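You operate a simulated robot arm through the tools that you are given. There is no shell and no other tool.

Carry out the task below with a simulated robot arm. There is one attempt and no reset: what you move stays moved.

JOB
Brush the bran off the desk, shut the wooden mill, set it to MID and stack the cups.
Fine: the brush goes back; the cup from the mill's ring goes inside the other. Set down upright: brush. What is to be rubbed or washed off counts as gone when no trace of it is left.

The check looks at the end state, three seconds after you hand in, the way a careful person would. Anything else that was tipped, shoved, dropped, spilled or broken makes it a failure.

ROBOT AND FRAMES
A 6-joint arm with a two-finger gripper, fixed in place. Base frame: the origin is at the foot of the arm, x ahead of it, y to its left, z up; the work surface is at about z = 0.76. Units: m, degrees, N and s.
With the tool pointing down near the work surface it reaches from about 0.3 to 0.68 m from the base axis. Its first joint turns from -66.0 to 66.0 degrees. Payload 2.45 kg.
Tool frame: the origin (TCP) lies between the finger pads and is the grasp point; the fingertips stand 0.03 m ahead of it; z points along the fingers, y is the line along which they close. Largest opening 0.106 m; the body of the gripper starts 0.079 m behind the TCP.
Orientation is told as [roll, pitch, yaw] about the base's x, y, z axes, in that order, counted from this pose: with the fingers straight down and closing along the base's y, the tool's x points along the base's -x, its y along +y and its z along -z.

CONTROLS
- The arm moves only by the tool arm_command. Its argument "rows" is a list of rows, each a list of 6 numbers: the shift along the tool's x, y, z in units of 150 mm (1.0 is 150 mm), then the turn, a rotation vector about the tool's x, y, z in units of 120 degrees (1.0 is 120 degrees). In form: [[dx, dy, dz, rx, ry, rz], ...]. A call has 1 to 20 rows; each row is the pose to reach, as a shift and turn from the pose commanded when the call began, along the tool's axes at that moment. "grip" is the gripper command, from -1 (fully open) to 1 (shut), values between in proportion, set as the call begins (left out, the last holds). A call with a number of a shift or a turn outside -1 to 1 is refused whole. Rows are played at 5 a second. More than 0.05 m and 8.6 degrees between two rows, or a gripper value outside its range, and nothing of the call is played. Where a pose cannot be reached the arm comes as near as it can. A force on the tool above 90 N (or 10 N above the force at the start of the call, whichever is more), or a blocked arm, ends the call early, and 0.2 s more pass. The fingers move at their own pace (about 0.153 m/s each) and stop on an object; they squeeze with about 37 N. The grip force told is the motor's: it shows also when the fingers shut on nothing. Time passes only in rows, and 0.2 s behind the last, so rows that repeat a pose let the fingers close. The reply holds the time, the measured pose of the TCP, the force on the tool along the base axes, the opening and the grip force, in the units named above and with some noise, with the torque about the TCP (base axes, N m) and any sound that the robot's microphone picked up.
- Cameras (640 x 400 px; columns grow to the right, rows downward): "scene" is fixed at [0.0541, 0.4168, 1.396]; the picture's right is [-0.76, -0.65, 0.00], its down [-0.42, 0.49, -0.76] and it looks along [0.49, -0.58, -0.65] (base axes); focal length 317 px, centre (320, 200). "wrist" rides on the gripper at [0.076, -0.002, -0.106] in the tool frame; the picture's right is [0.02, 1.00, 0.00], its down [-0.78, 0.02, -0.62] and it looks along [-0.62, 0.01, 0.78] (tool axes); focal length 247 px, centre (320, 200). There is no depth. A picture from a camera that has moved, and an enlarged one, comes with that camera's place and axes in the base frame and with its lens.
- capture(camera): a new picture of that camera. It takes no simulated time.
- inspect(camera, box): a new picture of the part [left, top, right, bottom] of that camera's present view, enlarged. It takes no simulated time.
- close_job(): hands the job in; it is judged then, once.

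Places have to be worked out from the pictures, the camera data and where the tool is seen. Open the gripper and draw the arm clear of the work before you hand the job in, unless the task says otherwise.

The tools are called after "Request:" as name(argument=value, ...) on one line, values as JSON. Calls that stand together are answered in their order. arm_command: Moves the arm, as the interface text tells. Its arguments: {"type":"object","properties":{"rows":{"type":"array","items":{"type":"array","items":{"type":"number"}}},"grip":{"type":"number"}},"required":["rows"]} The other tools are called the same way: capture (camera) takes a picture; inspect (camera, box) takes an enlarged picture of a part of a camera's view; close_job () hands the job in.

At the start:

```text
time_s: 0.0
position: [0.3052, 0.1315, 1.1222]
orientation: [0.1, 0.0, -0.1]
wrist_force: [0.4, 0.0, 0.5]
torque: [0.0, 0.02, 0.05]
finger_gap: 0.1059
grip_force: 0.1
```

scene: 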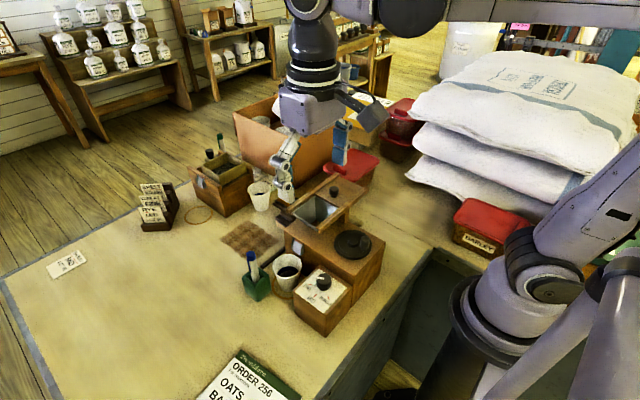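
wrist: 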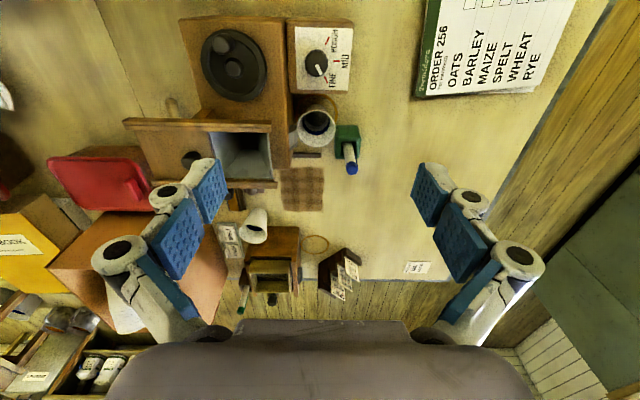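

I'll start by enlarging the views to identify the mill, brush, cups, bran and dial.

Request:
inspect(camera="scene", box=[180, 130, 400, 340])

Request:
inspect(camera="wrist", box=[120, 0, 380, 160])

Request:
inspect(camera="wrist", box=[180, 120, 440, 320])

```text
1.90 times, centred on (290, 235) of scene
camera zoom: at [0.0541, 0.4168, 1.396], right [-0.76, -0.65, 0.0], down [-0.42, 0.49, -0.76], along [0.49, -0.58, -0.65], focal length 603 px, centre (377, 133)
```

zoom: 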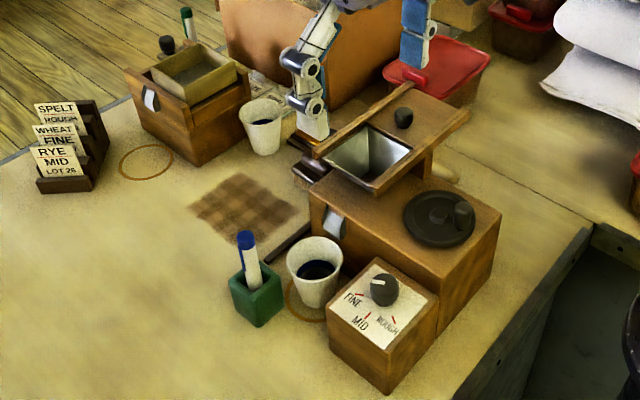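

```text
2.46 times, centred on (250, 80) of wrist
camera zoom: at [0.2283, 0.1292, 1.2294], right [-0.02, 1.0, 0.0], down [0.78, 0.02, 0.62], along [0.62, 0.01, -0.78], focal length 608 px, centre (492, 495)
```

zoom: 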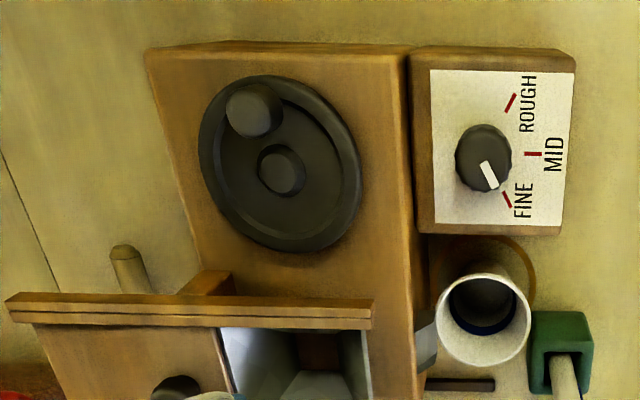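

```text
2.00 times, centred on (310, 220) of wrist
camera zoom: at [0.2283, 0.1292, 1.2294], right [-0.02, 1.0, 0.0], down [0.78, 0.02, 0.62], along [0.62, 0.01, -0.78], focal length 494 px, centre (340, 160)
```

zoom: 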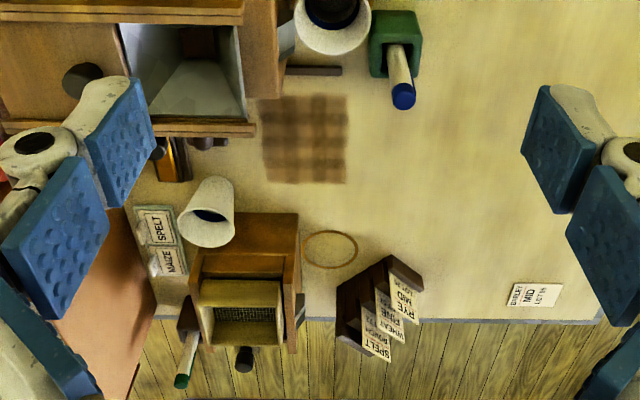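

The mill, dial, cup on ring, green holder and bran patch are visible. I'll zoom tighter into each item for detail.

Request:
inspect(camera="scene", box=[235, 235, 355, 335])

Request:
inspect(camera="scene", box=[130, 130, 280, 240])

Request:
inspect(camera="scene", box=[270, 160, 400, 260])

Request:
inspect(camera="wrist", box=[280, 20, 380, 180])

Request:
inspect(camera="wrist", box=[210, 190, 370, 320])

```text
4.00 times, centred on (295, 285) of scene
camera zoom: at [0.0541, 0.4168, 1.396], right [-0.76, -0.65, 0.0], down [-0.42, 0.49, -0.76], along [0.49, -0.58, -0.65], focal length 1267 px, centre (420, -140)
```

zoom: 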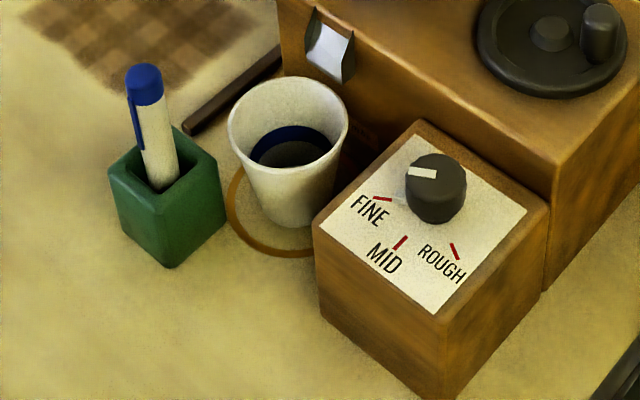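

```text
3.64 times, centred on (205, 185) of scene
camera zoom: at [0.0541, 0.4168, 1.396], right [-0.76, -0.65, 0.0], down [-0.42, 0.49, -0.76], along [0.49, -0.58, -0.65], focal length 1151 px, centre (738, 254)
```

zoom: 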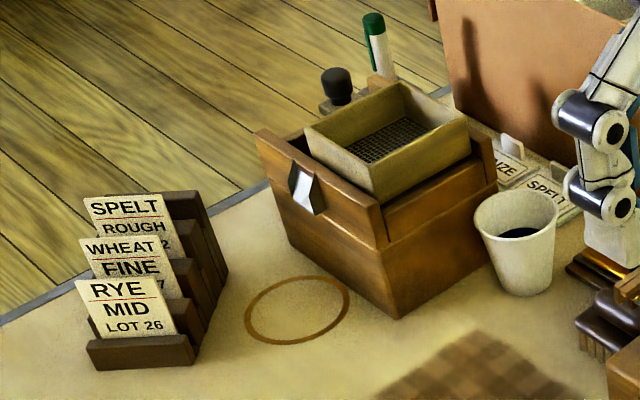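

```text
4.00 times, centred on (335, 210) of scene
camera zoom: at [0.0541, 0.4168, 1.396], right [-0.76, -0.65, 0.0], down [-0.42, 0.49, -0.76], along [0.49, -0.58, -0.65], focal length 1267 px, centre (260, 160)
```

zoom: 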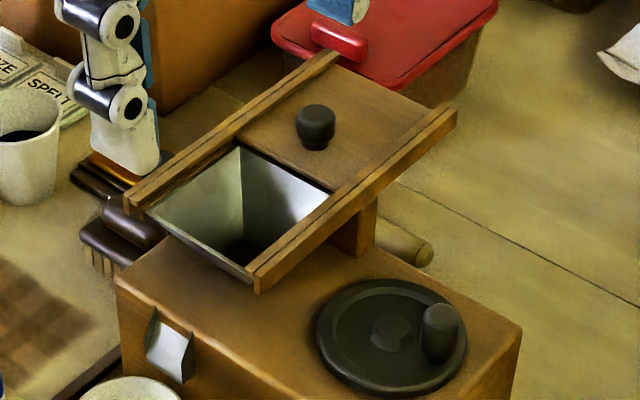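

```text
2.50 times, centred on (330, 100) of wrist
camera zoom: at [0.2283, 0.1292, 1.2294], right [-0.02, 1.0, 0.0], down [0.78, 0.02, 0.62], along [0.62, 0.01, -0.78], focal length 617 px, centre (295, 450)
```

zoom: 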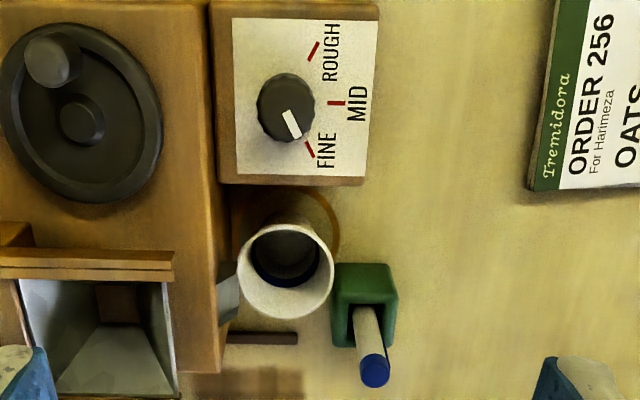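

```text
3.08 times, centred on (290, 255) of wrist
camera zoom: at [0.2283, 0.1292, 1.2294], right [-0.02, 1.0, 0.0], down [0.78, 0.02, 0.62], along [0.62, 0.01, -0.78], focal length 760 px, centre (412, 31)
```

zoom: 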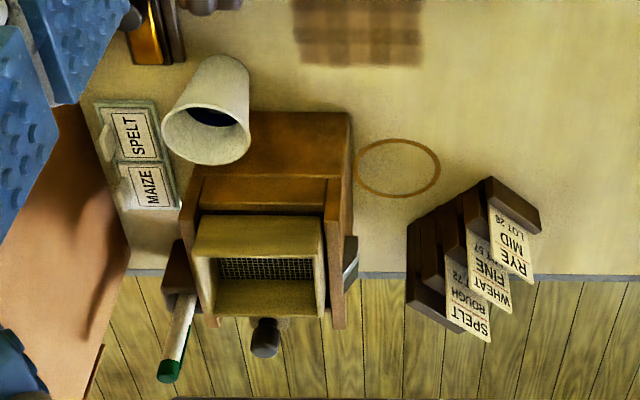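

The brush seems to be hidden behind the right finger near (0.53, -0.06), and the lid with black knob slides over the hopper. I'll shift the arm toward -y to see that region.

Request:
arm_command(rows=[[0, -0.25, 0, 0, 0, 0], [0, -0.5, 0, 0, 0, 0], [0, -0.75, 0, 0, 0, 0], [0, -1.0, 0, 0, 0, 0], [0, -1.0, 0, 0, 0, 0]], grip=-1)

Request:
capture(camera="wrist")

Request:
capture(camera="scene")

```text
time_s: 1.2
position: [0.3052, -0.021, 1.1233]
orientation: [-0.1, -0.1, 0.0]
wrist_force: [-0.6, 0.2, 0.0]
torque: [-0.03, -0.06, -0.01]
finger_gap: 0.1059
grip_force: 0.1
```

```text
taken
camera wrist: at [0.2294, -0.0221, 1.2289], right [-0.02, 1.0, 0.0], down [0.78, 0.02, 0.62], along [0.62, 0.01, -0.78], focal length 247 px, centre (320, 200)
```

wrist: 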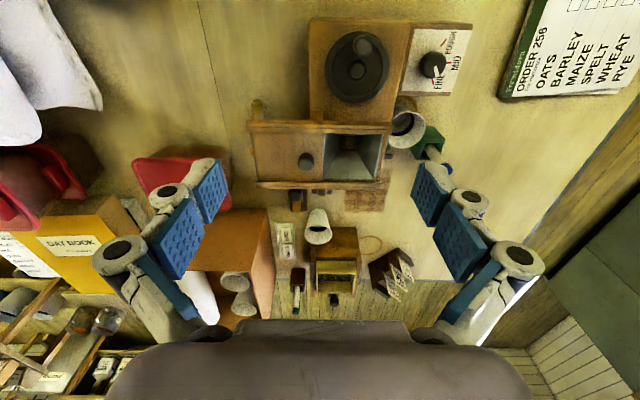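

```text
taken
```

scene: 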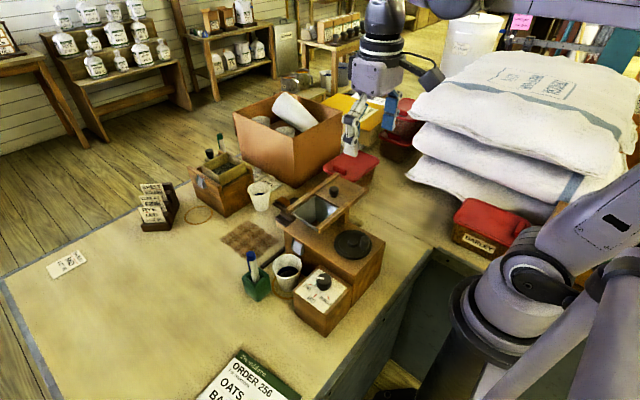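

Request:
inspect(camera="scene", box=[235, 160, 365, 250])

Request:
inspect(camera="wrist", box=[230, 110, 400, 220])

Request:
inspect(camera="scene", box=[225, 75, 365, 190])

Request:
inspect(camera="wrist", box=[240, 180, 400, 320])

```text
4.44 times, centred on (300, 205) of scene
camera zoom: at [0.0541, 0.4168, 1.396], right [-0.76, -0.65, 0.0], down [-0.42, 0.49, -0.76], along [0.49, -0.58, -0.65], focal length 1407 px, centre (409, 178)
```

zoom: 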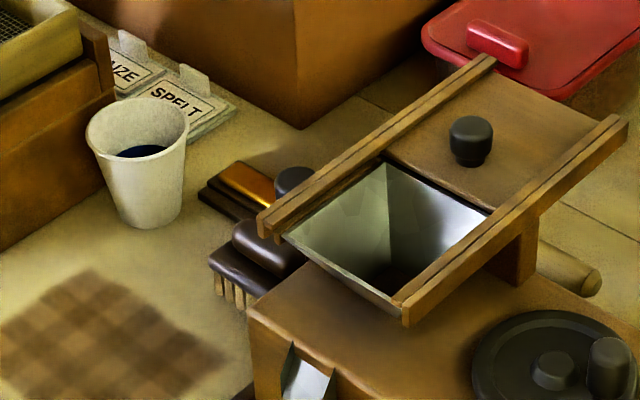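

```text
3.64 times, centred on (315, 165) of wrist
camera zoom: at [0.2294, -0.0221, 1.2289], right [-0.02, 1.0, 0.0], down [0.78, 0.02, 0.62], along [0.62, 0.01, -0.78], focal length 898 px, centre (338, 327)
```

zoom: 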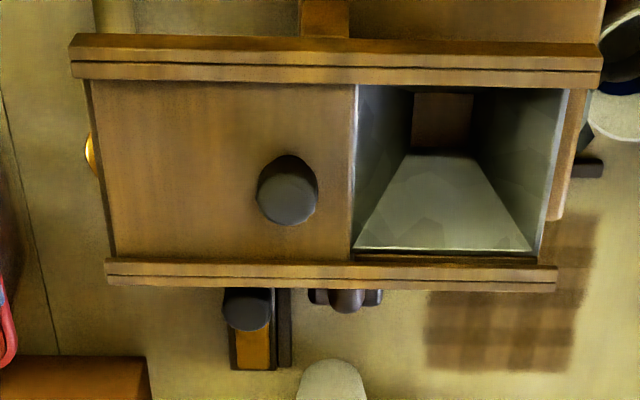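

```text
3.48 times, centred on (295, 132) of scene
camera zoom: at [0.0541, 0.4168, 1.396], right [-0.76, -0.65, 0.0], down [-0.42, 0.49, -0.76], along [0.49, -0.58, -0.65], focal length 1101 px, centre (407, 435)
```

zoom: 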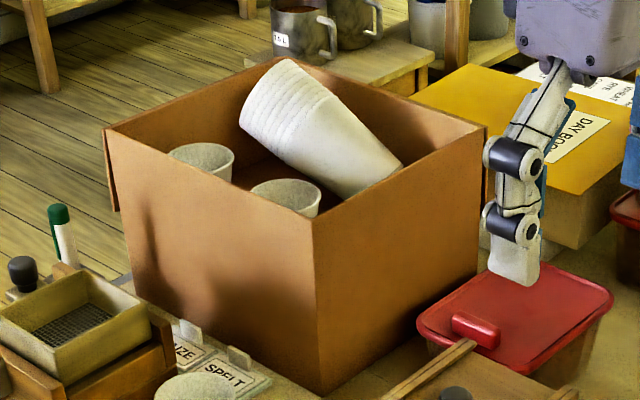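

```text
2.86 times, centred on (320, 250) of wrist
camera zoom: at [0.2294, -0.0221, 1.2289], right [-0.02, 1.0, 0.0], down [0.78, 0.02, 0.62], along [0.62, 0.01, -0.78], focal length 706 px, centre (320, 57)
```

zoom: 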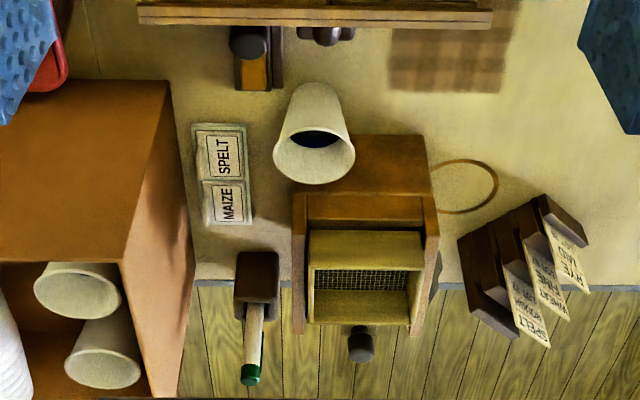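

The brush (dark handle, pale bristles) sits under the lid rails near (0.53, -0.01), next to a black-knobbed object. I'll bring the camera around to view it from the +y side with yaw -90°.

Request:
arm_command(rows=[[-0.0833, 0.0833, 0, 0, 0, 0.0625], [-0.1667, 0.1667, 0, 0, 0, 0.125], [-0.25, 0.25, 0, 0, 0, 0.1875], [-0.3333, 0.3333, 0, 0, 0, 0.25], [-0.4167, 0.4167, 0, 0, 0, 0.3125], [-0.5, 0.5, 0, 0, 0, 0.375], [-0.5833, 0.5833, 0, 0, 0, 0.4375], [-0.6667, 0.6667, 0, 0, 0, 0.5], [-0.75, 0.75, 0, 0, 0, 0.5625], [-0.8333, 0.8333, 0, 0, 0, 0.625], [-0.9167, 0.9167, 0, 0, 0, 0.6875], [-1.0, 1.0, 0, 0, 0, 0.75], [-1.0, 1.0, 0, 0, 0, 0.75]])

Request:
capture(camera="wrist")

```text
time_s: 4.0
position: [0.4553, 0.1312, 1.1235]
orientation: [0.0, 0.0, -90.1]
wrist_force: [0.6, 0.3, -0.2]
torque: [-0.01, -0.02, -0.05]
finger_gap: 0.106
grip_force: 0.1
```

```text
taken
camera wrist: at [0.4536, 0.2065, 1.2294], right [1.0, 0.02, 0.0], down [0.01, -0.78, 0.62], along [0.01, -0.62, -0.78], focal length 247 px, centre (320, 200)
```

wrist: 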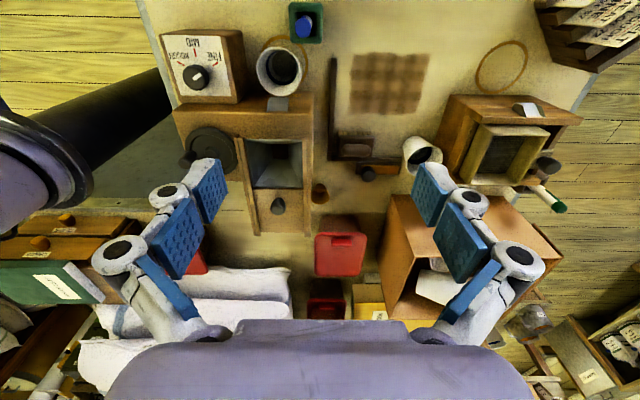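

Yaw turn worked. Zoom on the brush area, mill and dial from this viewpoint.

Request:
inspect(camera="wrist", box=[220, 20, 450, 240])

Request:
inspect(camera="wrist", box=[300, 40, 420, 200])

Request:
inspect(camera="wrist", box=[150, 10, 330, 120])

```text
1.82 times, centred on (335, 130) of wrist
camera zoom: at [0.4536, 0.2065, 1.2294], right [1.0, 0.02, 0.0], down [0.01, -0.78, 0.62], along [0.01, -0.62, -0.78], focal length 449 px, centre (293, 327)
```

zoom: 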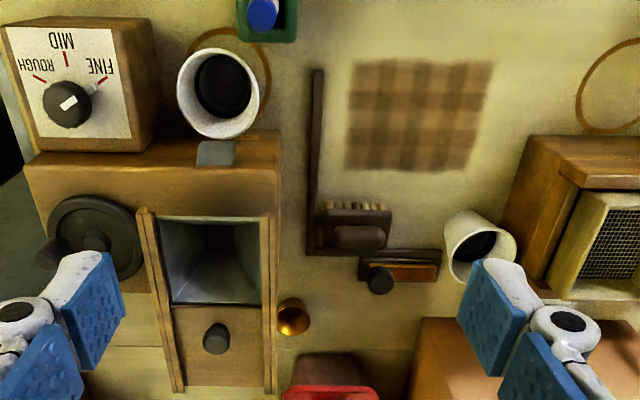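

```text
2.50 times, centred on (360, 120) of wrist
camera zoom: at [0.4536, 0.2065, 1.2294], right [1.0, 0.02, 0.0], down [0.01, -0.78, 0.62], along [0.01, -0.62, -0.78], focal length 617 px, centre (220, 400)
```

zoom: 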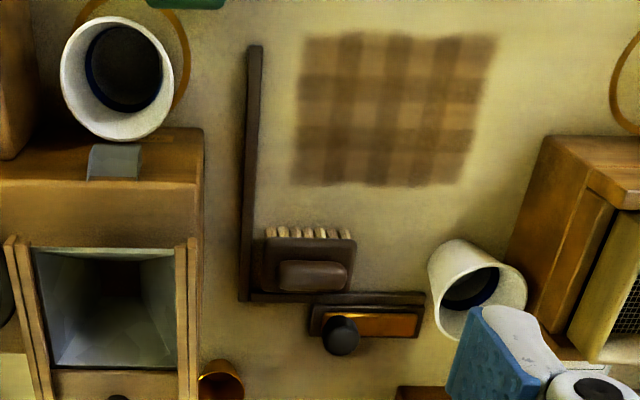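

```text
3.56 times, centred on (240, 65) of wrist
camera zoom: at [0.4536, 0.2065, 1.2294], right [1.0, 0.02, 0.0], down [0.01, -0.78, 0.62], along [0.01, -0.62, -0.78], focal length 878 px, centre (604, 680)
```

zoom: 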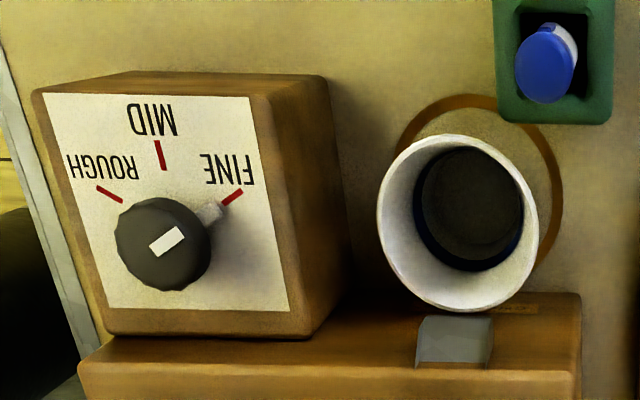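

The brush is a block with a top handle, sitting in the corner of an L-shaped guide. I'll go in lower for a more precise look at it and at the bran.

Request:
arm_command(rows=[[0, 0.125, 0.2, 0, 0, 0], [0, 0.25, 0.4, 0, 0, 0], [0, 0.375, 0.6, 0, 0, 0], [0, 0.5, 0.8, 0, 0, 0], [0, 0.5, 0.8, 0, 0, 0]])

Request:
capture(camera="wrist")

Request:
inspect(camera="wrist", box=[200, 40, 440, 240])

```text
time_s: 5.2
position: [0.5323, 0.1288, 1.0048]
orientation: [0.0, 0.0, -90.0]
wrist_force: [-0.2, 0.6, 0.4]
torque: [-0.01, 0.02, 0.03]
finger_gap: 0.1061
grip_force: 0.0
```

```text
taken
camera wrist: at [0.53, 0.2052, 1.1108], right [1.0, 0.02, 0.0], down [0.02, -0.78, 0.62], along [0.01, -0.62, -0.78], focal length 247 px, centre (320, 200)
```

wrist: 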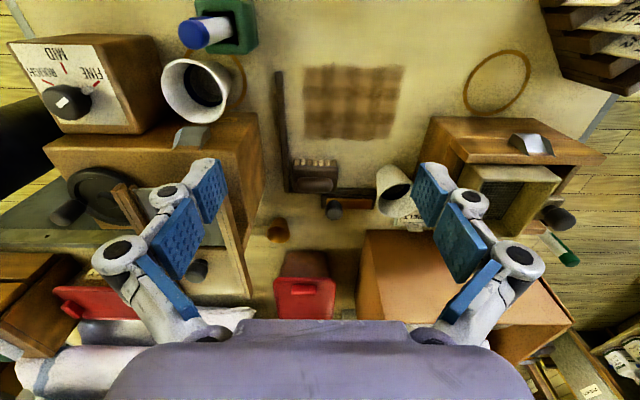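

```text
2.00 times, centred on (320, 140) of wrist
camera zoom: at [0.53, 0.2052, 1.1108], right [1.0, 0.02, 0.0], down [0.02, -0.78, 0.62], along [0.01, -0.62, -0.78], focal length 494 px, centre (320, 320)
```

zoom: 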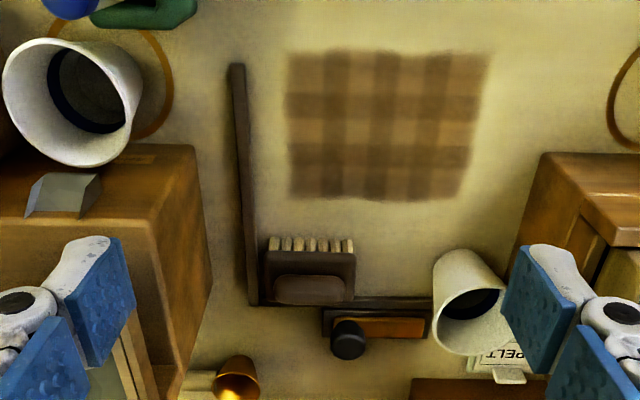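

The fence, brush, bran patch and cups are now located fairly well. I'll zoom into cups, dial and brush from here to check contents and details.

Request:
inspect(camera="wrist", box=[150, 30, 260, 130])

Request:
inspect(camera="wrist", box=[270, 140, 420, 230])

Request:
inspect(camera="scene", box=[260, 240, 320, 300])

Request:
inspect(camera="scene", box=[235, 170, 305, 230])

```text
4.00 times, centred on (205, 80) of wrist
camera zoom: at [0.53, 0.2052, 1.1108], right [1.0, 0.02, 0.0], down [0.02, -0.78, 0.62], along [0.01, -0.62, -0.78], focal length 988 px, centre (780, 680)
```

zoom: 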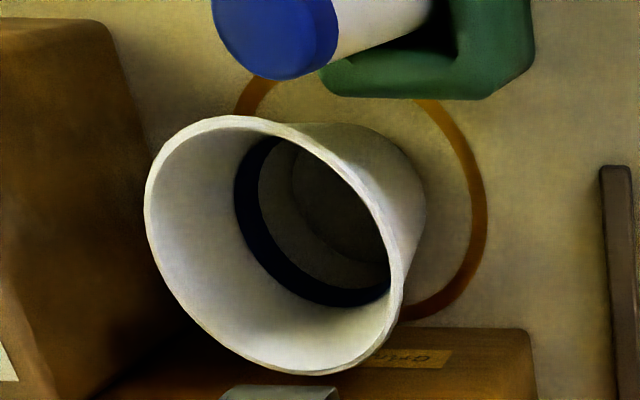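

```text
4.27 times, centred on (345, 185) of wrist
camera zoom: at [0.53, 0.2052, 1.1108], right [1.0, 0.02, 0.0], down [0.02, -0.78, 0.62], along [0.01, -0.62, -0.78], focal length 1054 px, centre (213, 264)
```

zoom: 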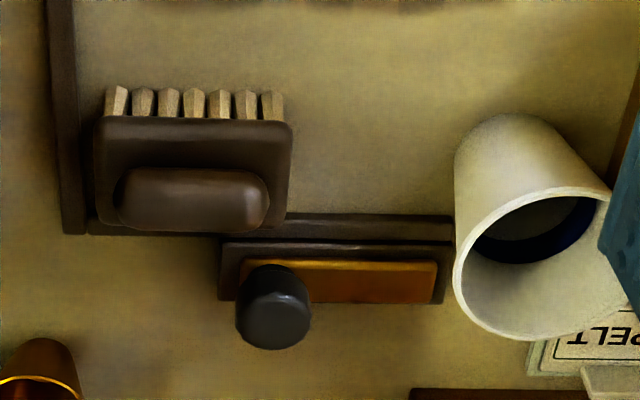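

```text
6.67 times, centred on (290, 270) of scene
camera zoom: at [0.0541, 0.4168, 1.396], right [-0.76, -0.65, 0.0], down [-0.42, 0.49, -0.76], along [0.49, -0.58, -0.65], focal length 2111 px, centre (520, -267)
```

zoom: 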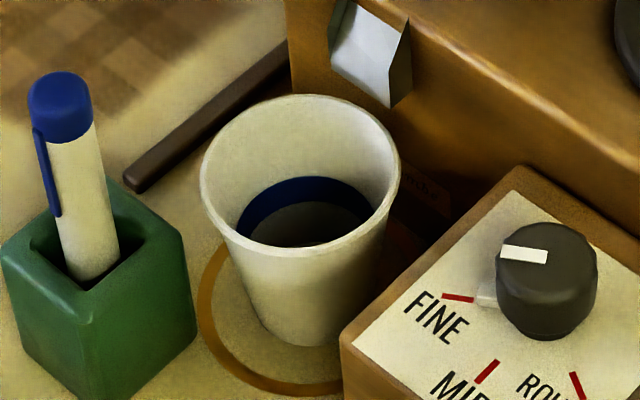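

```text
6.67 times, centred on (270, 200) of scene
camera zoom: at [0.0541, 0.4168, 1.396], right [-0.76, -0.65, 0.0], down [-0.42, 0.49, -0.76], along [0.49, -0.58, -0.65], focal length 2111 px, centre (653, 200)
```

zoom: 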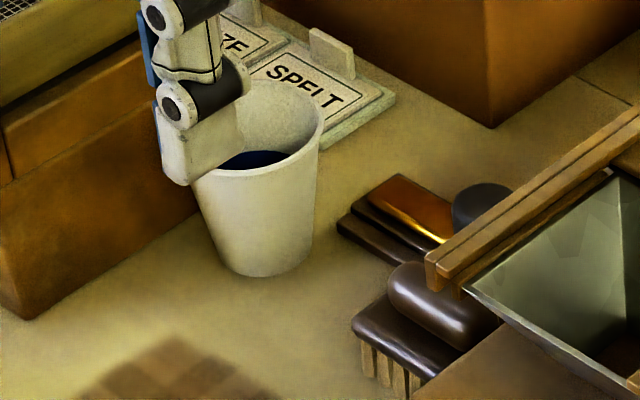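

Cups look empty (blue band inside), and the dial's nose points to FINE. I'll move to view the dial closely from the +y side before gripping it.

Request:
arm_command(rows=[[0.18, -0.25, 0, 0, 0, 0], [0.36, -0.5, 0, 0, 0, 0], [0.54, -0.75, 0, 0, 0, 0], [0.72, -1.0, 0, 0, 0, 0], [0.72, -1.0, 0, 0, 0, 0]])

Request:
arm_command(rows=[[0.0, -0.25, 0, 0, 0, 0], [0.0, -0.5, 0, 0, 0, 0], [0.0, -0.5, 0, 0, 0, 0]])

Request:
capture(camera="wrist")

Request:
inspect(camera="wrist", box=[240, 80, 460, 220])

```text
time_s: 6.4
position: [0.3785, 0.2361, 1.0046]
orientation: [0.0, -0.1, -90.1]
wrist_force: [0.0, -0.1, 0.0]
torque: [0.0, 0.0, 0.02]
finger_gap: 0.1063
grip_force: 0.1
```

```text
time_s: 7.2
position: [0.3056, 0.2388, 1.0038]
orientation: [0.0, -0.1, -90.1]
wrist_force: [0.4, 0.0, -0.5]
torque: [0.01, -0.02, -0.01]
finger_gap: 0.1061
grip_force: 0.0
```

```text
taken
camera wrist: at [0.3031, 0.3148, 1.1101], right [1.0, 0.02, 0.0], down [0.02, -0.78, 0.62], along [0.01, -0.62, -0.78], focal length 247 px, centre (320, 200)
```

wrist: 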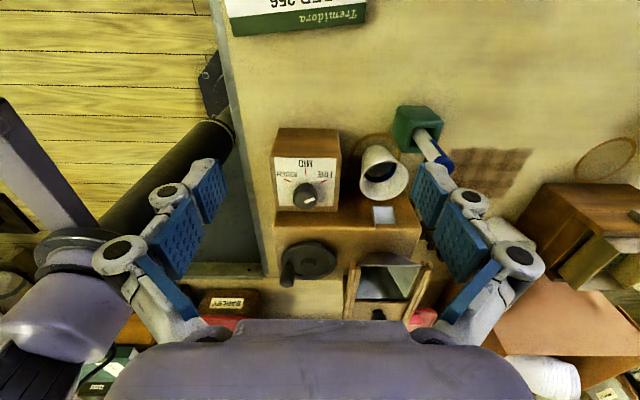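

```text
2.86 times, centred on (350, 150) of wrist
camera zoom: at [0.3031, 0.3148, 1.1101], right [1.0, 0.02, 0.0], down [0.02, -0.78, 0.62], along [0.01, -0.62, -0.78], focal length 706 px, centre (234, 343)
```

zoom: 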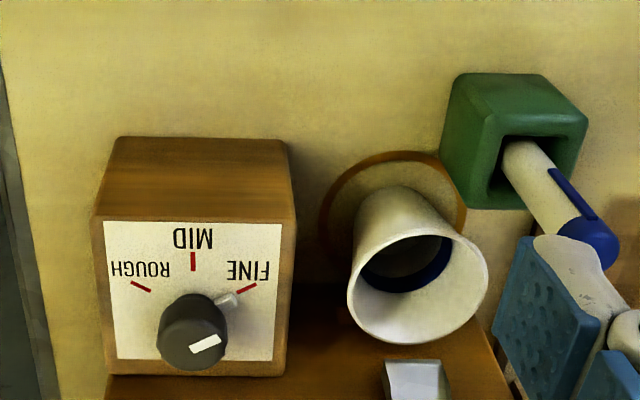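

Request:
inspect(camera="wrist", box=[270, 140, 350, 220])

Request:
inspect(camera="wrist", box=[345, 90, 465, 240])

Request:
inspect(camera="wrist", box=[270, 200, 440, 320])

```text
5.00 times, centred on (310, 180) of wrist
camera zoom: at [0.3031, 0.3148, 1.1101], right [1.0, 0.02, 0.0], down [0.02, -0.78, 0.62], along [0.01, -0.62, -0.78], focal length 1235 px, centre (370, 300)
```

zoom: 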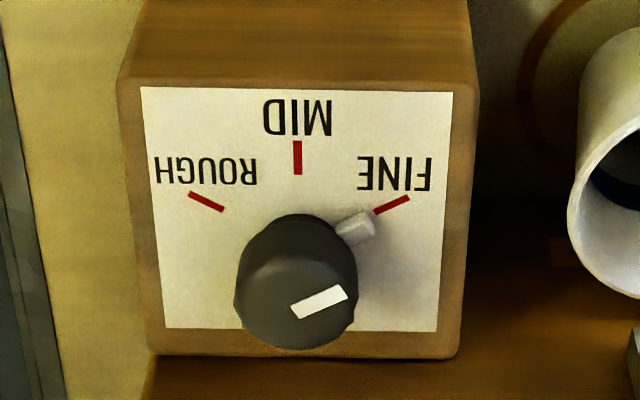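

```text
2.67 times, centred on (405, 165) of wrist
camera zoom: at [0.3031, 0.3148, 1.1101], right [1.0, 0.02, 0.0], down [0.02, -0.78, 0.62], along [0.01, -0.62, -0.78], focal length 659 px, centre (93, 293)
```

zoom: 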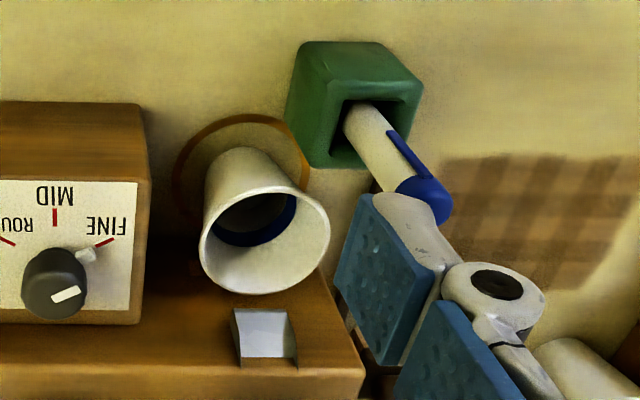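

```text
3.33 times, centred on (355, 260) of wrist
camera zoom: at [0.3031, 0.3148, 1.1101], right [1.0, 0.02, 0.0], down [0.02, -0.78, 0.62], along [0.01, -0.62, -0.78], focal length 823 px, centre (203, 0)
```

zoom: 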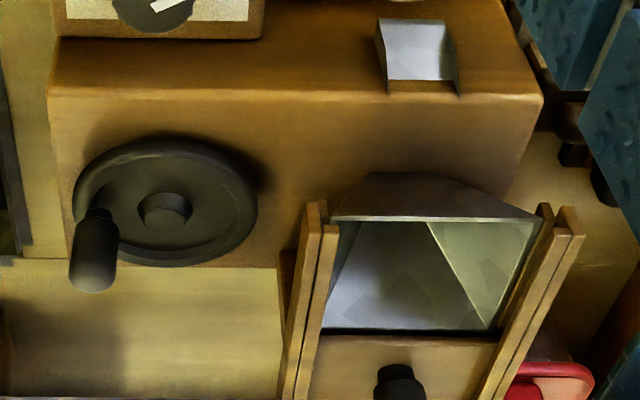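

The dial's index is at FINE (~30° direction), MID lies at 90°, so it needs a +60° turn about vertical. I'll go above the knob at about (0.288, 0.122) with yaw -100° and a partly open gripper.

Request:
arm_command(rows=[[-0.2, -0.03, 0.0, 0, 0, 0.02], [-0.4, -0.06, 0.1, 0, 0, 0.04], [-0.6, -0.09, 0.2, 0, 0, 0.06], [-0.78, -0.117, 0.36, 0, 0, 0.0833], [-0.78, -0.117, 0.36, 0, 0, 0.0833]], grip=0.057)

Request:
capture(camera="wrist")

Request:
capture(camera="scene")

```text
time_s: 8.4
position: [0.2866, 0.1216, 0.9493]
orientation: [0.0, 0.0, -100.1]
wrist_force: [-0.1, -0.3, -0.5]
torque: [0.01, 0.04, 0.0]
finger_gap: 0.0498
grip_force: 0.0
```

```text
taken
camera wrist: at [0.2989, 0.1958, 1.0555], right [0.99, -0.15, 0.0], down [-0.12, -0.77, 0.62], along [-0.1, -0.61, -0.78], focal length 247 px, centre (320, 200)
```

wrist: 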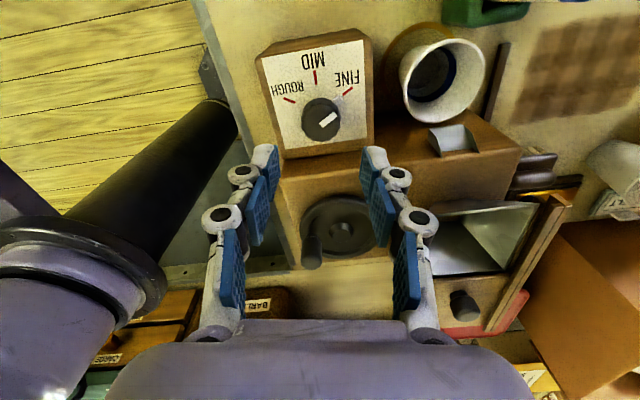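

```text
taken
```

scene: 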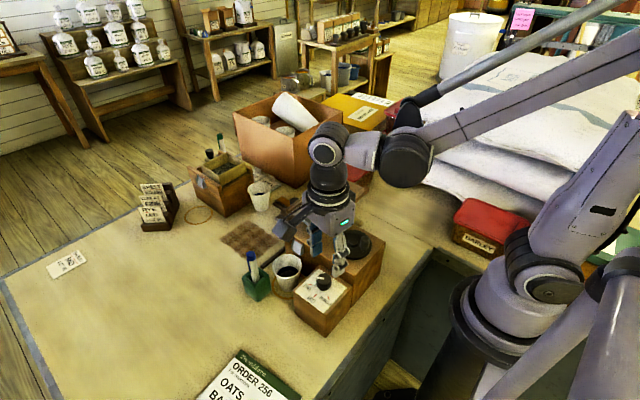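

Zooming on the knob between the fingers to refine its centre before descending.

Request:
inspect(camera="wrist", box=[250, 20, 390, 170])

Request:
inspect(camera="scene", box=[280, 210, 380, 310])

```text
2.67 times, centred on (320, 95) of wrist
camera zoom: at [0.2989, 0.1958, 1.0555], right [0.99, -0.15, 0.0], down [-0.12, -0.77, 0.62], along [-0.1, -0.61, -0.78], focal length 659 px, centre (320, 480)
```

zoom: 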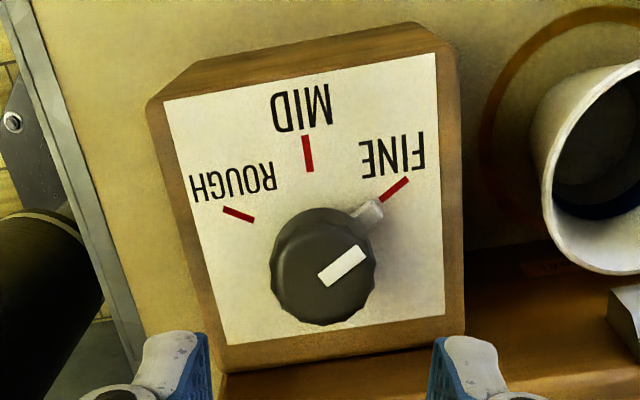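

```text
4.00 times, centred on (330, 260) of scene
camera zoom: at [0.0541, 0.4168, 1.396], right [-0.76, -0.65, 0.0], down [-0.42, 0.49, -0.76], along [0.49, -0.58, -0.65], focal length 1267 px, centre (280, -40)
```

zoom: 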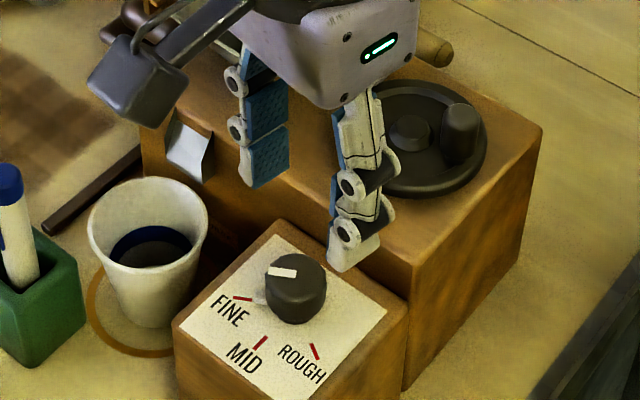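

Knob centre refined to about (0.288, 0.124), top near z 0.869. Descending to TCP z≈0.882, then closing on it.

Request:
arm_command(rows=[[0.0185, 0.005, 0.15, 0, 0, 0], [0.0185, 0.005, 0.3, 0, 0, 0], [0.0185, 0.005, 0.4, 0, 0, 0], [0.0185, 0.005, 0.449, 0, 0, 0], [0.0185, 0.005, 0.449, 0, 0, 0]])

Request:
inspect(camera="scene", box=[280, 210, 380, 310])

Request:
inspect(camera="wrist", box=[220, 40, 420, 240])

```text
time_s: 9.6
position: [0.2882, 0.1257, 0.8824]
orientation: [0.0, 0.0, -99.9]
wrist_force: [0.1, 0.1, 0.3]
torque: [0.03, 0.01, 0.03]
finger_gap: 0.05
grip_force: 0.0
```

```text
4.00 times, centred on (330, 260) of scene
camera zoom: at [0.0541, 0.4168, 1.396], right [-0.76, -0.65, 0.0], down [-0.42, 0.49, -0.76], along [0.49, -0.58, -0.65], focal length 1267 px, centre (280, -40)
```

zoom: 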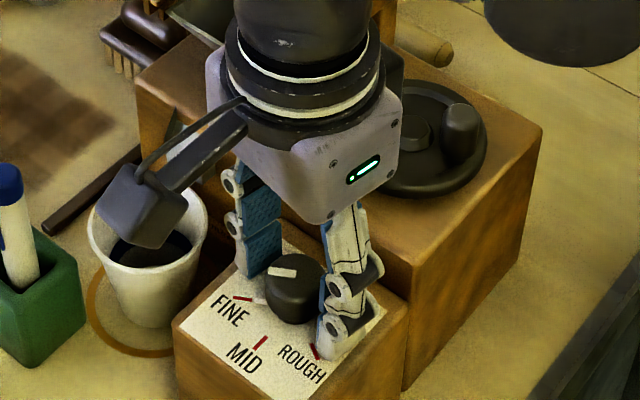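

```text
2.00 times, centred on (320, 140) of wrist
camera zoom: at [0.2999, 0.1998, 0.9876], right [0.99, -0.15, 0.0], down [-0.12, -0.77, 0.62], along [-0.09, -0.61, -0.78], focal length 494 px, centre (320, 320)
```

zoom: 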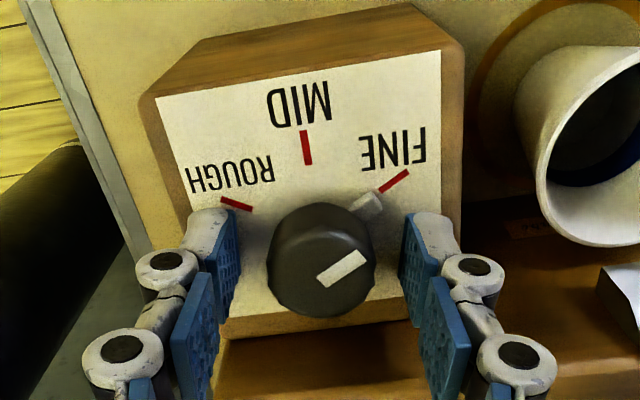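

The knob is well centred between the pads and the fingertips clear the nose. Closing on it now.

Request:
arm_command(rows=[[0, 0, 0, 0, 0, 0], [0, 0, 0, 0, 0, 0], [0, 0, 0, 0, 0, 0]], grip=1)

```text
time_s: 10.4
position: [0.2894, 0.124, 0.882]
orientation: [0.1, 0.1, -100.1]
wrist_force: [2.6, 1.2, 1.2]
torque: [-0.01, -0.06, -0.03]
finger_gap: 0.0289
grip_force: 45.2
```

Gripped at 0.029 m. Turning +60° about the vertical (FINE to MID) in small steps.

Request:
arm_command(rows=[[0, 0, 0, 0, 0, -0.0625], [0, 0, 0, 0, 0, -0.125], [0, 0, 0, 0, 0, -0.1875], [0, 0, 0, 0, 0, -0.25], [0, 0, 0, 0, 0, -0.3125], [0, 0, 0, 0, 0, -0.375], [0, 0, 0, 0, 0, -0.4375], [0, 0, 0, 0, 0, -0.5], [0, 0, 0, 0, 0, -0.5]])

Request:
inspect(camera="scene", box=[280, 210, 380, 310])

Request:
inspect(camera="wrist", box=[220, 40, 420, 240])

```text
time_s: 12.4
position: [0.2889, 0.1251, 0.8807]
orientation: [0.2, -0.1, -39.9]
wrist_force: [11.2, 5.4, -5.9]
torque: [-0.07, -0.42, -0.05]
finger_gap: 0.0287
grip_force: 44.8
```

```text
4.00 times, centred on (330, 260) of scene
camera zoom: at [0.0544, 0.417, 1.396], right [-0.76, -0.65, 0.0], down [-0.42, 0.49, -0.76], along [0.49, -0.58, -0.65], focal length 1267 px, centre (280, -40)
```

zoom: 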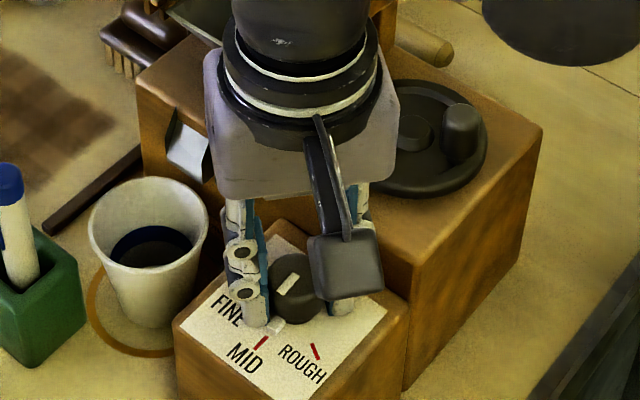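

```text
2.00 times, centred on (320, 140) of wrist
camera zoom: at [0.2298, 0.1726, 0.9877], right [0.63, 0.78, 0.0], down [0.61, -0.49, 0.62], along [0.49, -0.39, -0.78], focal length 494 px, centre (320, 320)
```

zoom: 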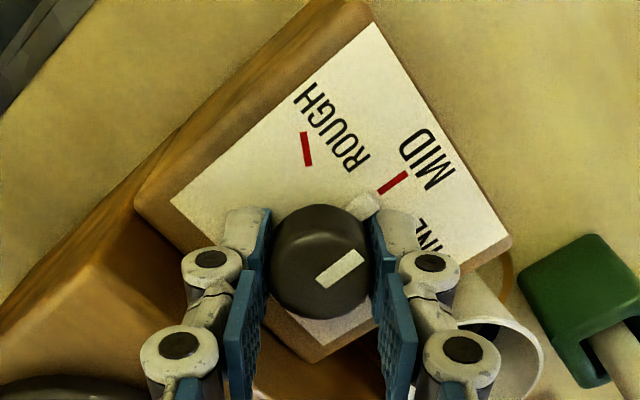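

The nose now points straight at the MID mark. Releasing and rising to verify.

Request:
arm_command(rows=[[0, 0, 0, 0, 0, 0], [0, 0, 0, 0, 0, 0], [0, 0, -0.1, 0, 0, 0], [0, 0, -0.3, 0, 0, 0], [0, 0, -0.6, 0, 0, 0], [0, 0, -0.6, 0, 0, 0]], grip=0.057)

Request:
inspect(camera="scene", box=[280, 210, 380, 310])

Request:
inspect(camera="wrist", box=[220, 0, 420, 200])

```text
time_s: 13.8
position: [0.2892, 0.125, 0.973]
orientation: [0.0, 0.1, -40.0]
wrist_force: [-0.1, 0.4, -0.5]
torque: [-0.02, -0.03, -0.03]
finger_gap: 0.05
grip_force: 0.1
```

```text
4.00 times, centred on (330, 260) of scene
camera zoom: at [0.0541, 0.4168, 1.396], right [-0.76, -0.65, 0.0], down [-0.42, 0.49, -0.76], along [0.49, -0.58, -0.65], focal length 1267 px, centre (280, -40)
```

zoom: 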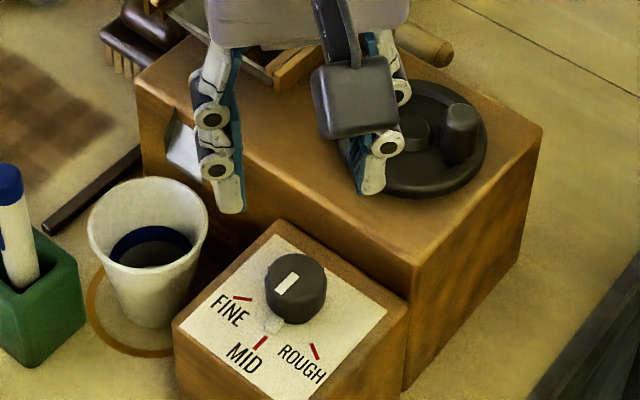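

```text
2.00 times, centred on (320, 100) of wrist
camera zoom: at [0.2291, 0.1733, 1.079], right [0.63, 0.78, 0.0], down [0.61, -0.49, 0.62], along [0.48, -0.39, -0.78], focal length 494 px, centre (320, 400)
```

zoom: 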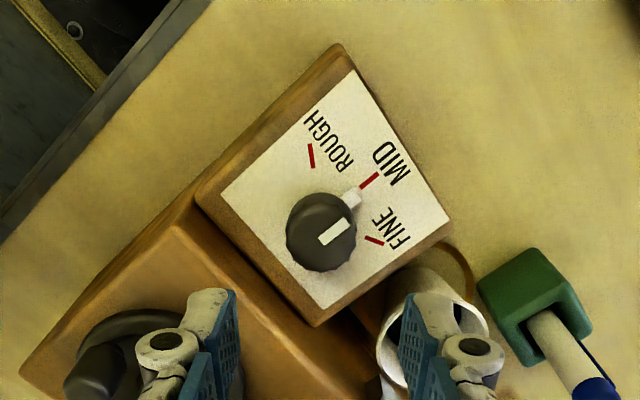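

Dial shows MID. Next the lid: I'll rise and move over the lid knob with yaw -90° for a close look.

Request:
arm_command(rows=[[0, 0, -0.19, 0, 0, 0], [0, 0, -0.38, 0, 0, 0], [-0.123, -0.019, -0.38, 0, 0, 0.052], [-0.245, -0.038, -0.38, 0, 0, 0.104], [-0.368, -0.057, -0.38, 0, 0, 0.156], [-0.49, -0.076, -0.38, 0, 0, 0.208], [-0.613, -0.095, -0.38, 0, 0, 0.26], [-0.736, -0.114, -0.38, 0, 0, 0.3125], [-0.858, -0.133, -0.38, 0, 0, 0.365], [-0.981, -0.152, -0.38, 0, 0, 0.4167], [-0.981, -0.152, -0.38, 0, 0, 0.4167]])

Request:
capture(camera="wrist")

Request:
inspect(camera="wrist", box=[220, 60, 420, 260])

Request:
inspect(camera="scene", box=[260, 150, 400, 270])

```text
time_s: 16.2
position: [0.3878, 0.0121, 1.0288]
orientation: [0.0, 0.1, -90.3]
wrist_force: [0.1, -0.2, 0.3]
torque: [0.01, 0.01, 0.02]
finger_gap: 0.0499
grip_force: 0.1
```

```text
taken
camera wrist: at [0.3853, 0.088, 1.1342], right [1.0, 0.02, 0.0], down [0.01, -0.78, 0.62], along [0.01, -0.62, -0.78], focal length 247 px, centre (320, 200)
```

wrist: 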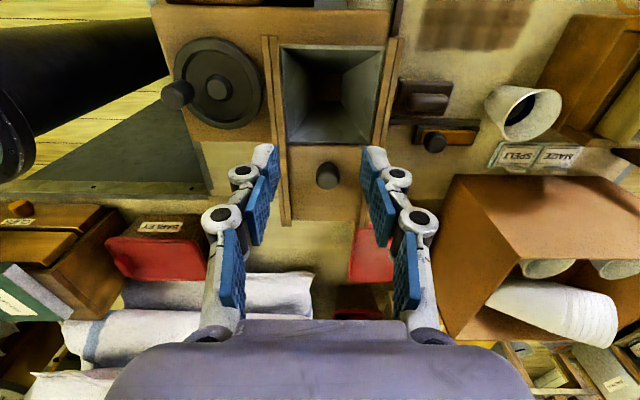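

```text
2.00 times, centred on (320, 160) of wrist
camera zoom: at [0.3853, 0.088, 1.1342], right [1.0, 0.02, 0.0], down [0.01, -0.78, 0.62], along [0.01, -0.62, -0.78], focal length 494 px, centre (320, 280)
```

zoom: 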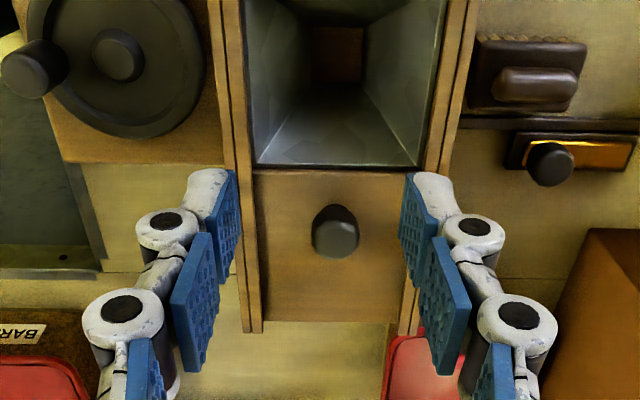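

```text
3.33 times, centred on (330, 210) of scene
camera zoom: at [0.0541, 0.4168, 1.396], right [-0.76, -0.65, 0.0], down [-0.42, 0.49, -0.76], along [0.49, -0.58, -0.65], focal length 1056 px, centre (287, 167)
```

zoom: 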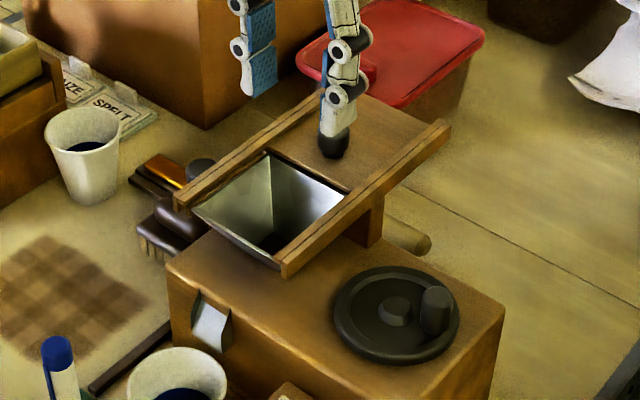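

Lid knob at about (0.3945, -0.040), top ~0.94; rails' inner faces at x≈0.355 and 0.436. Moving over it with 0.04 opening and lowering.

Request:
arm_command(rows=[[-0.174, 0.022, 0, 0, 0, 0], [-0.347, 0.045, 0, 0, 0, 0], [-0.347, 0.045, 0.2, 0, 0, 0], [-0.347, 0.045, 0.38, 0, 0, 0], [-0.347, 0.045, 0.45, 0, 0, 0], [-0.347, 0.045, 0.45, 0, 0, 0]], grip=0.245)

Request:
inspect(camera="wrist", box=[220, 60, 420, 260])

Request:
inspect(camera="scene", box=[280, 150, 380, 230])

```text
time_s: 17.6
position: [0.3951, -0.0409, 0.962]
orientation: [0.0, -0.1, -90.2]
wrist_force: [0.6, 0.0, -0.7]
torque: [-0.01, 0.0, -0.01]
finger_gap: 0.0402
grip_force: 0.0
```

```text
2.00 times, centred on (320, 160) of wrist
camera zoom: at [0.3925, 0.0355, 1.0683], right [1.0, 0.02, 0.0], down [0.02, -0.78, 0.62], along [0.01, -0.62, -0.78], focal length 494 px, centre (320, 280)
```

zoom: 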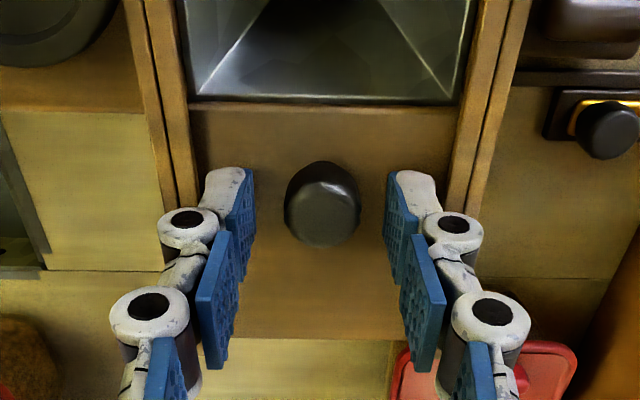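

```text
5.00 times, centred on (330, 190) of scene
camera zoom: at [0.0541, 0.4168, 1.396], right [-0.76, -0.65, 0.0], down [-0.42, 0.49, -0.76], along [0.49, -0.58, -0.65], focal length 1583 px, centre (270, 250)
```

zoom: 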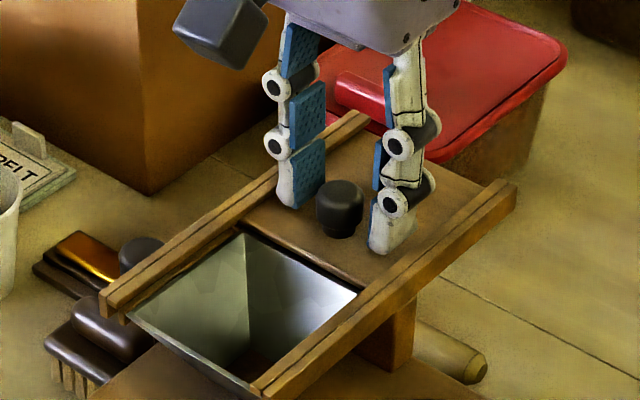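

Knob is centred between the pads. Lowering 5 mm more and closing on it.

Request:
arm_command(rows=[[0, 0, 0.033, 0, 0, 0], [0, 0, 0.033, 0, 0, 0]])

Request:
arm_command(rows=[[0, 0, 0, 0, 0, 0], [0, 0, 0, 0, 0, 0], [0, 0, 0, 0, 0, 0]], grip=1)

```text
time_s: 18.2
position: [0.3932, -0.0405, 0.9575]
orientation: [-0.1, -0.1, -90.1]
wrist_force: [-0.6, -1.0, 10.7]
torque: [-0.01, 0.02, -0.04]
finger_gap: 0.0405
grip_force: 0.3
```

```text
time_s: 19.0
position: [0.3955, -0.04, 0.9577]
orientation: [0.3, 0.1, -90.0]
wrist_force: [13.0, -0.4, 36.0]
torque: [0.11, -0.35, -0.05]
finger_gap: 0.0213
grip_force: 45.0
```

Fingertips touched the lid (z force up), so I'll open, raise 4 mm and re-close to avoid pressing.

Request:
arm_command(rows=[[0, 0, 0, 0, 0, 0], [0, 0, -0.02, 0, 0, 0], [0, 0, -0.033, 0, 0, 0], [0, 0, -0.033, 0, 0, 0]], grip=0.245)

Request:
arm_command(rows=[[0, 0, 0, 0, 0, 0], [0, 0, 0, 0, 0, 0], [0, 0, 0, 0, 0, 0]], grip=1)

```text
time_s: 20.0
position: [0.3932, -0.0398, 0.9609]
orientation: [-0.1, 0.0, -90.1]
wrist_force: [0.1, -0.5, 0.3]
torque: [-0.01, -0.01, 0.0]
finger_gap: 0.0402
grip_force: 0.0
```

```text
time_s: 20.8
position: [0.3957, -0.0396, 0.9622]
orientation: [0.1, 0.0, -90.2]
wrist_force: [8.4, -0.9, 5.5]
torque: [0.01, -0.18, 0.0]
finger_gap: 0.0208
grip_force: 45.2
```

Good grip with small forces. Sliding the lid toward +y by 70 mm.

Request:
arm_command(rows=[[0.067, 0, 0, 0, 0, 0], [0.133, 0, 0, 0, 0, 0], [0.2, 0, 0, 0, 0, 0], [0.267, 0, 0, 0, 0, 0], [0.333, 0, 0, 0, 0, 0], [0.4, 0, 0, 0, 0, 0], [0.467, 0, 0, 0, 0, 0], [0.467, 0, 0, 0, 0, 0]])

Request:
inspect(camera="scene", box=[260, 150, 400, 270])

Request:
inspect(camera="wrist", box=[220, 40, 420, 240])

```text
time_s: 22.6
position: [0.3954, 0.0301, 0.9614]
orientation: [0.2, -0.1, -90.1]
wrist_force: [14.2, 0.1, 34.3]
torque: [-0.13, -0.45, 0.01]
finger_gap: 0.0209
grip_force: 45.8
```

```text
3.33 times, centred on (330, 210) of scene
camera zoom: at [0.054, 0.4168, 1.396], right [-0.76, -0.65, 0.0], down [-0.42, 0.49, -0.76], along [0.49, -0.58, -0.65], focal length 1056 px, centre (287, 167)
```

zoom: 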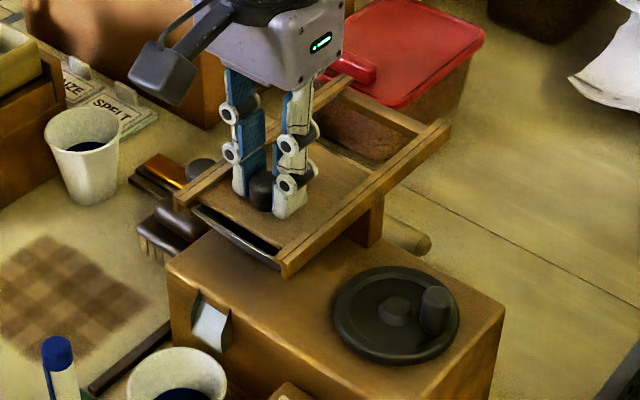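

```text
2.00 times, centred on (320, 140) of wrist
camera zoom: at [0.3926, 0.1064, 1.0678], right [1.0, 0.02, 0.0], down [0.01, -0.78, 0.62], along [0.02, -0.62, -0.78], focal length 494 px, centre (320, 320)
```

zoom: 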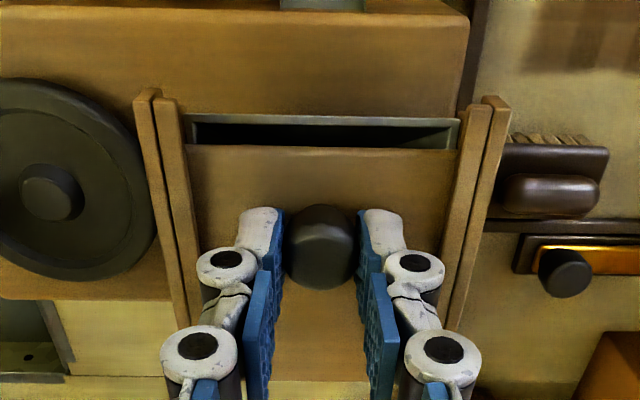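

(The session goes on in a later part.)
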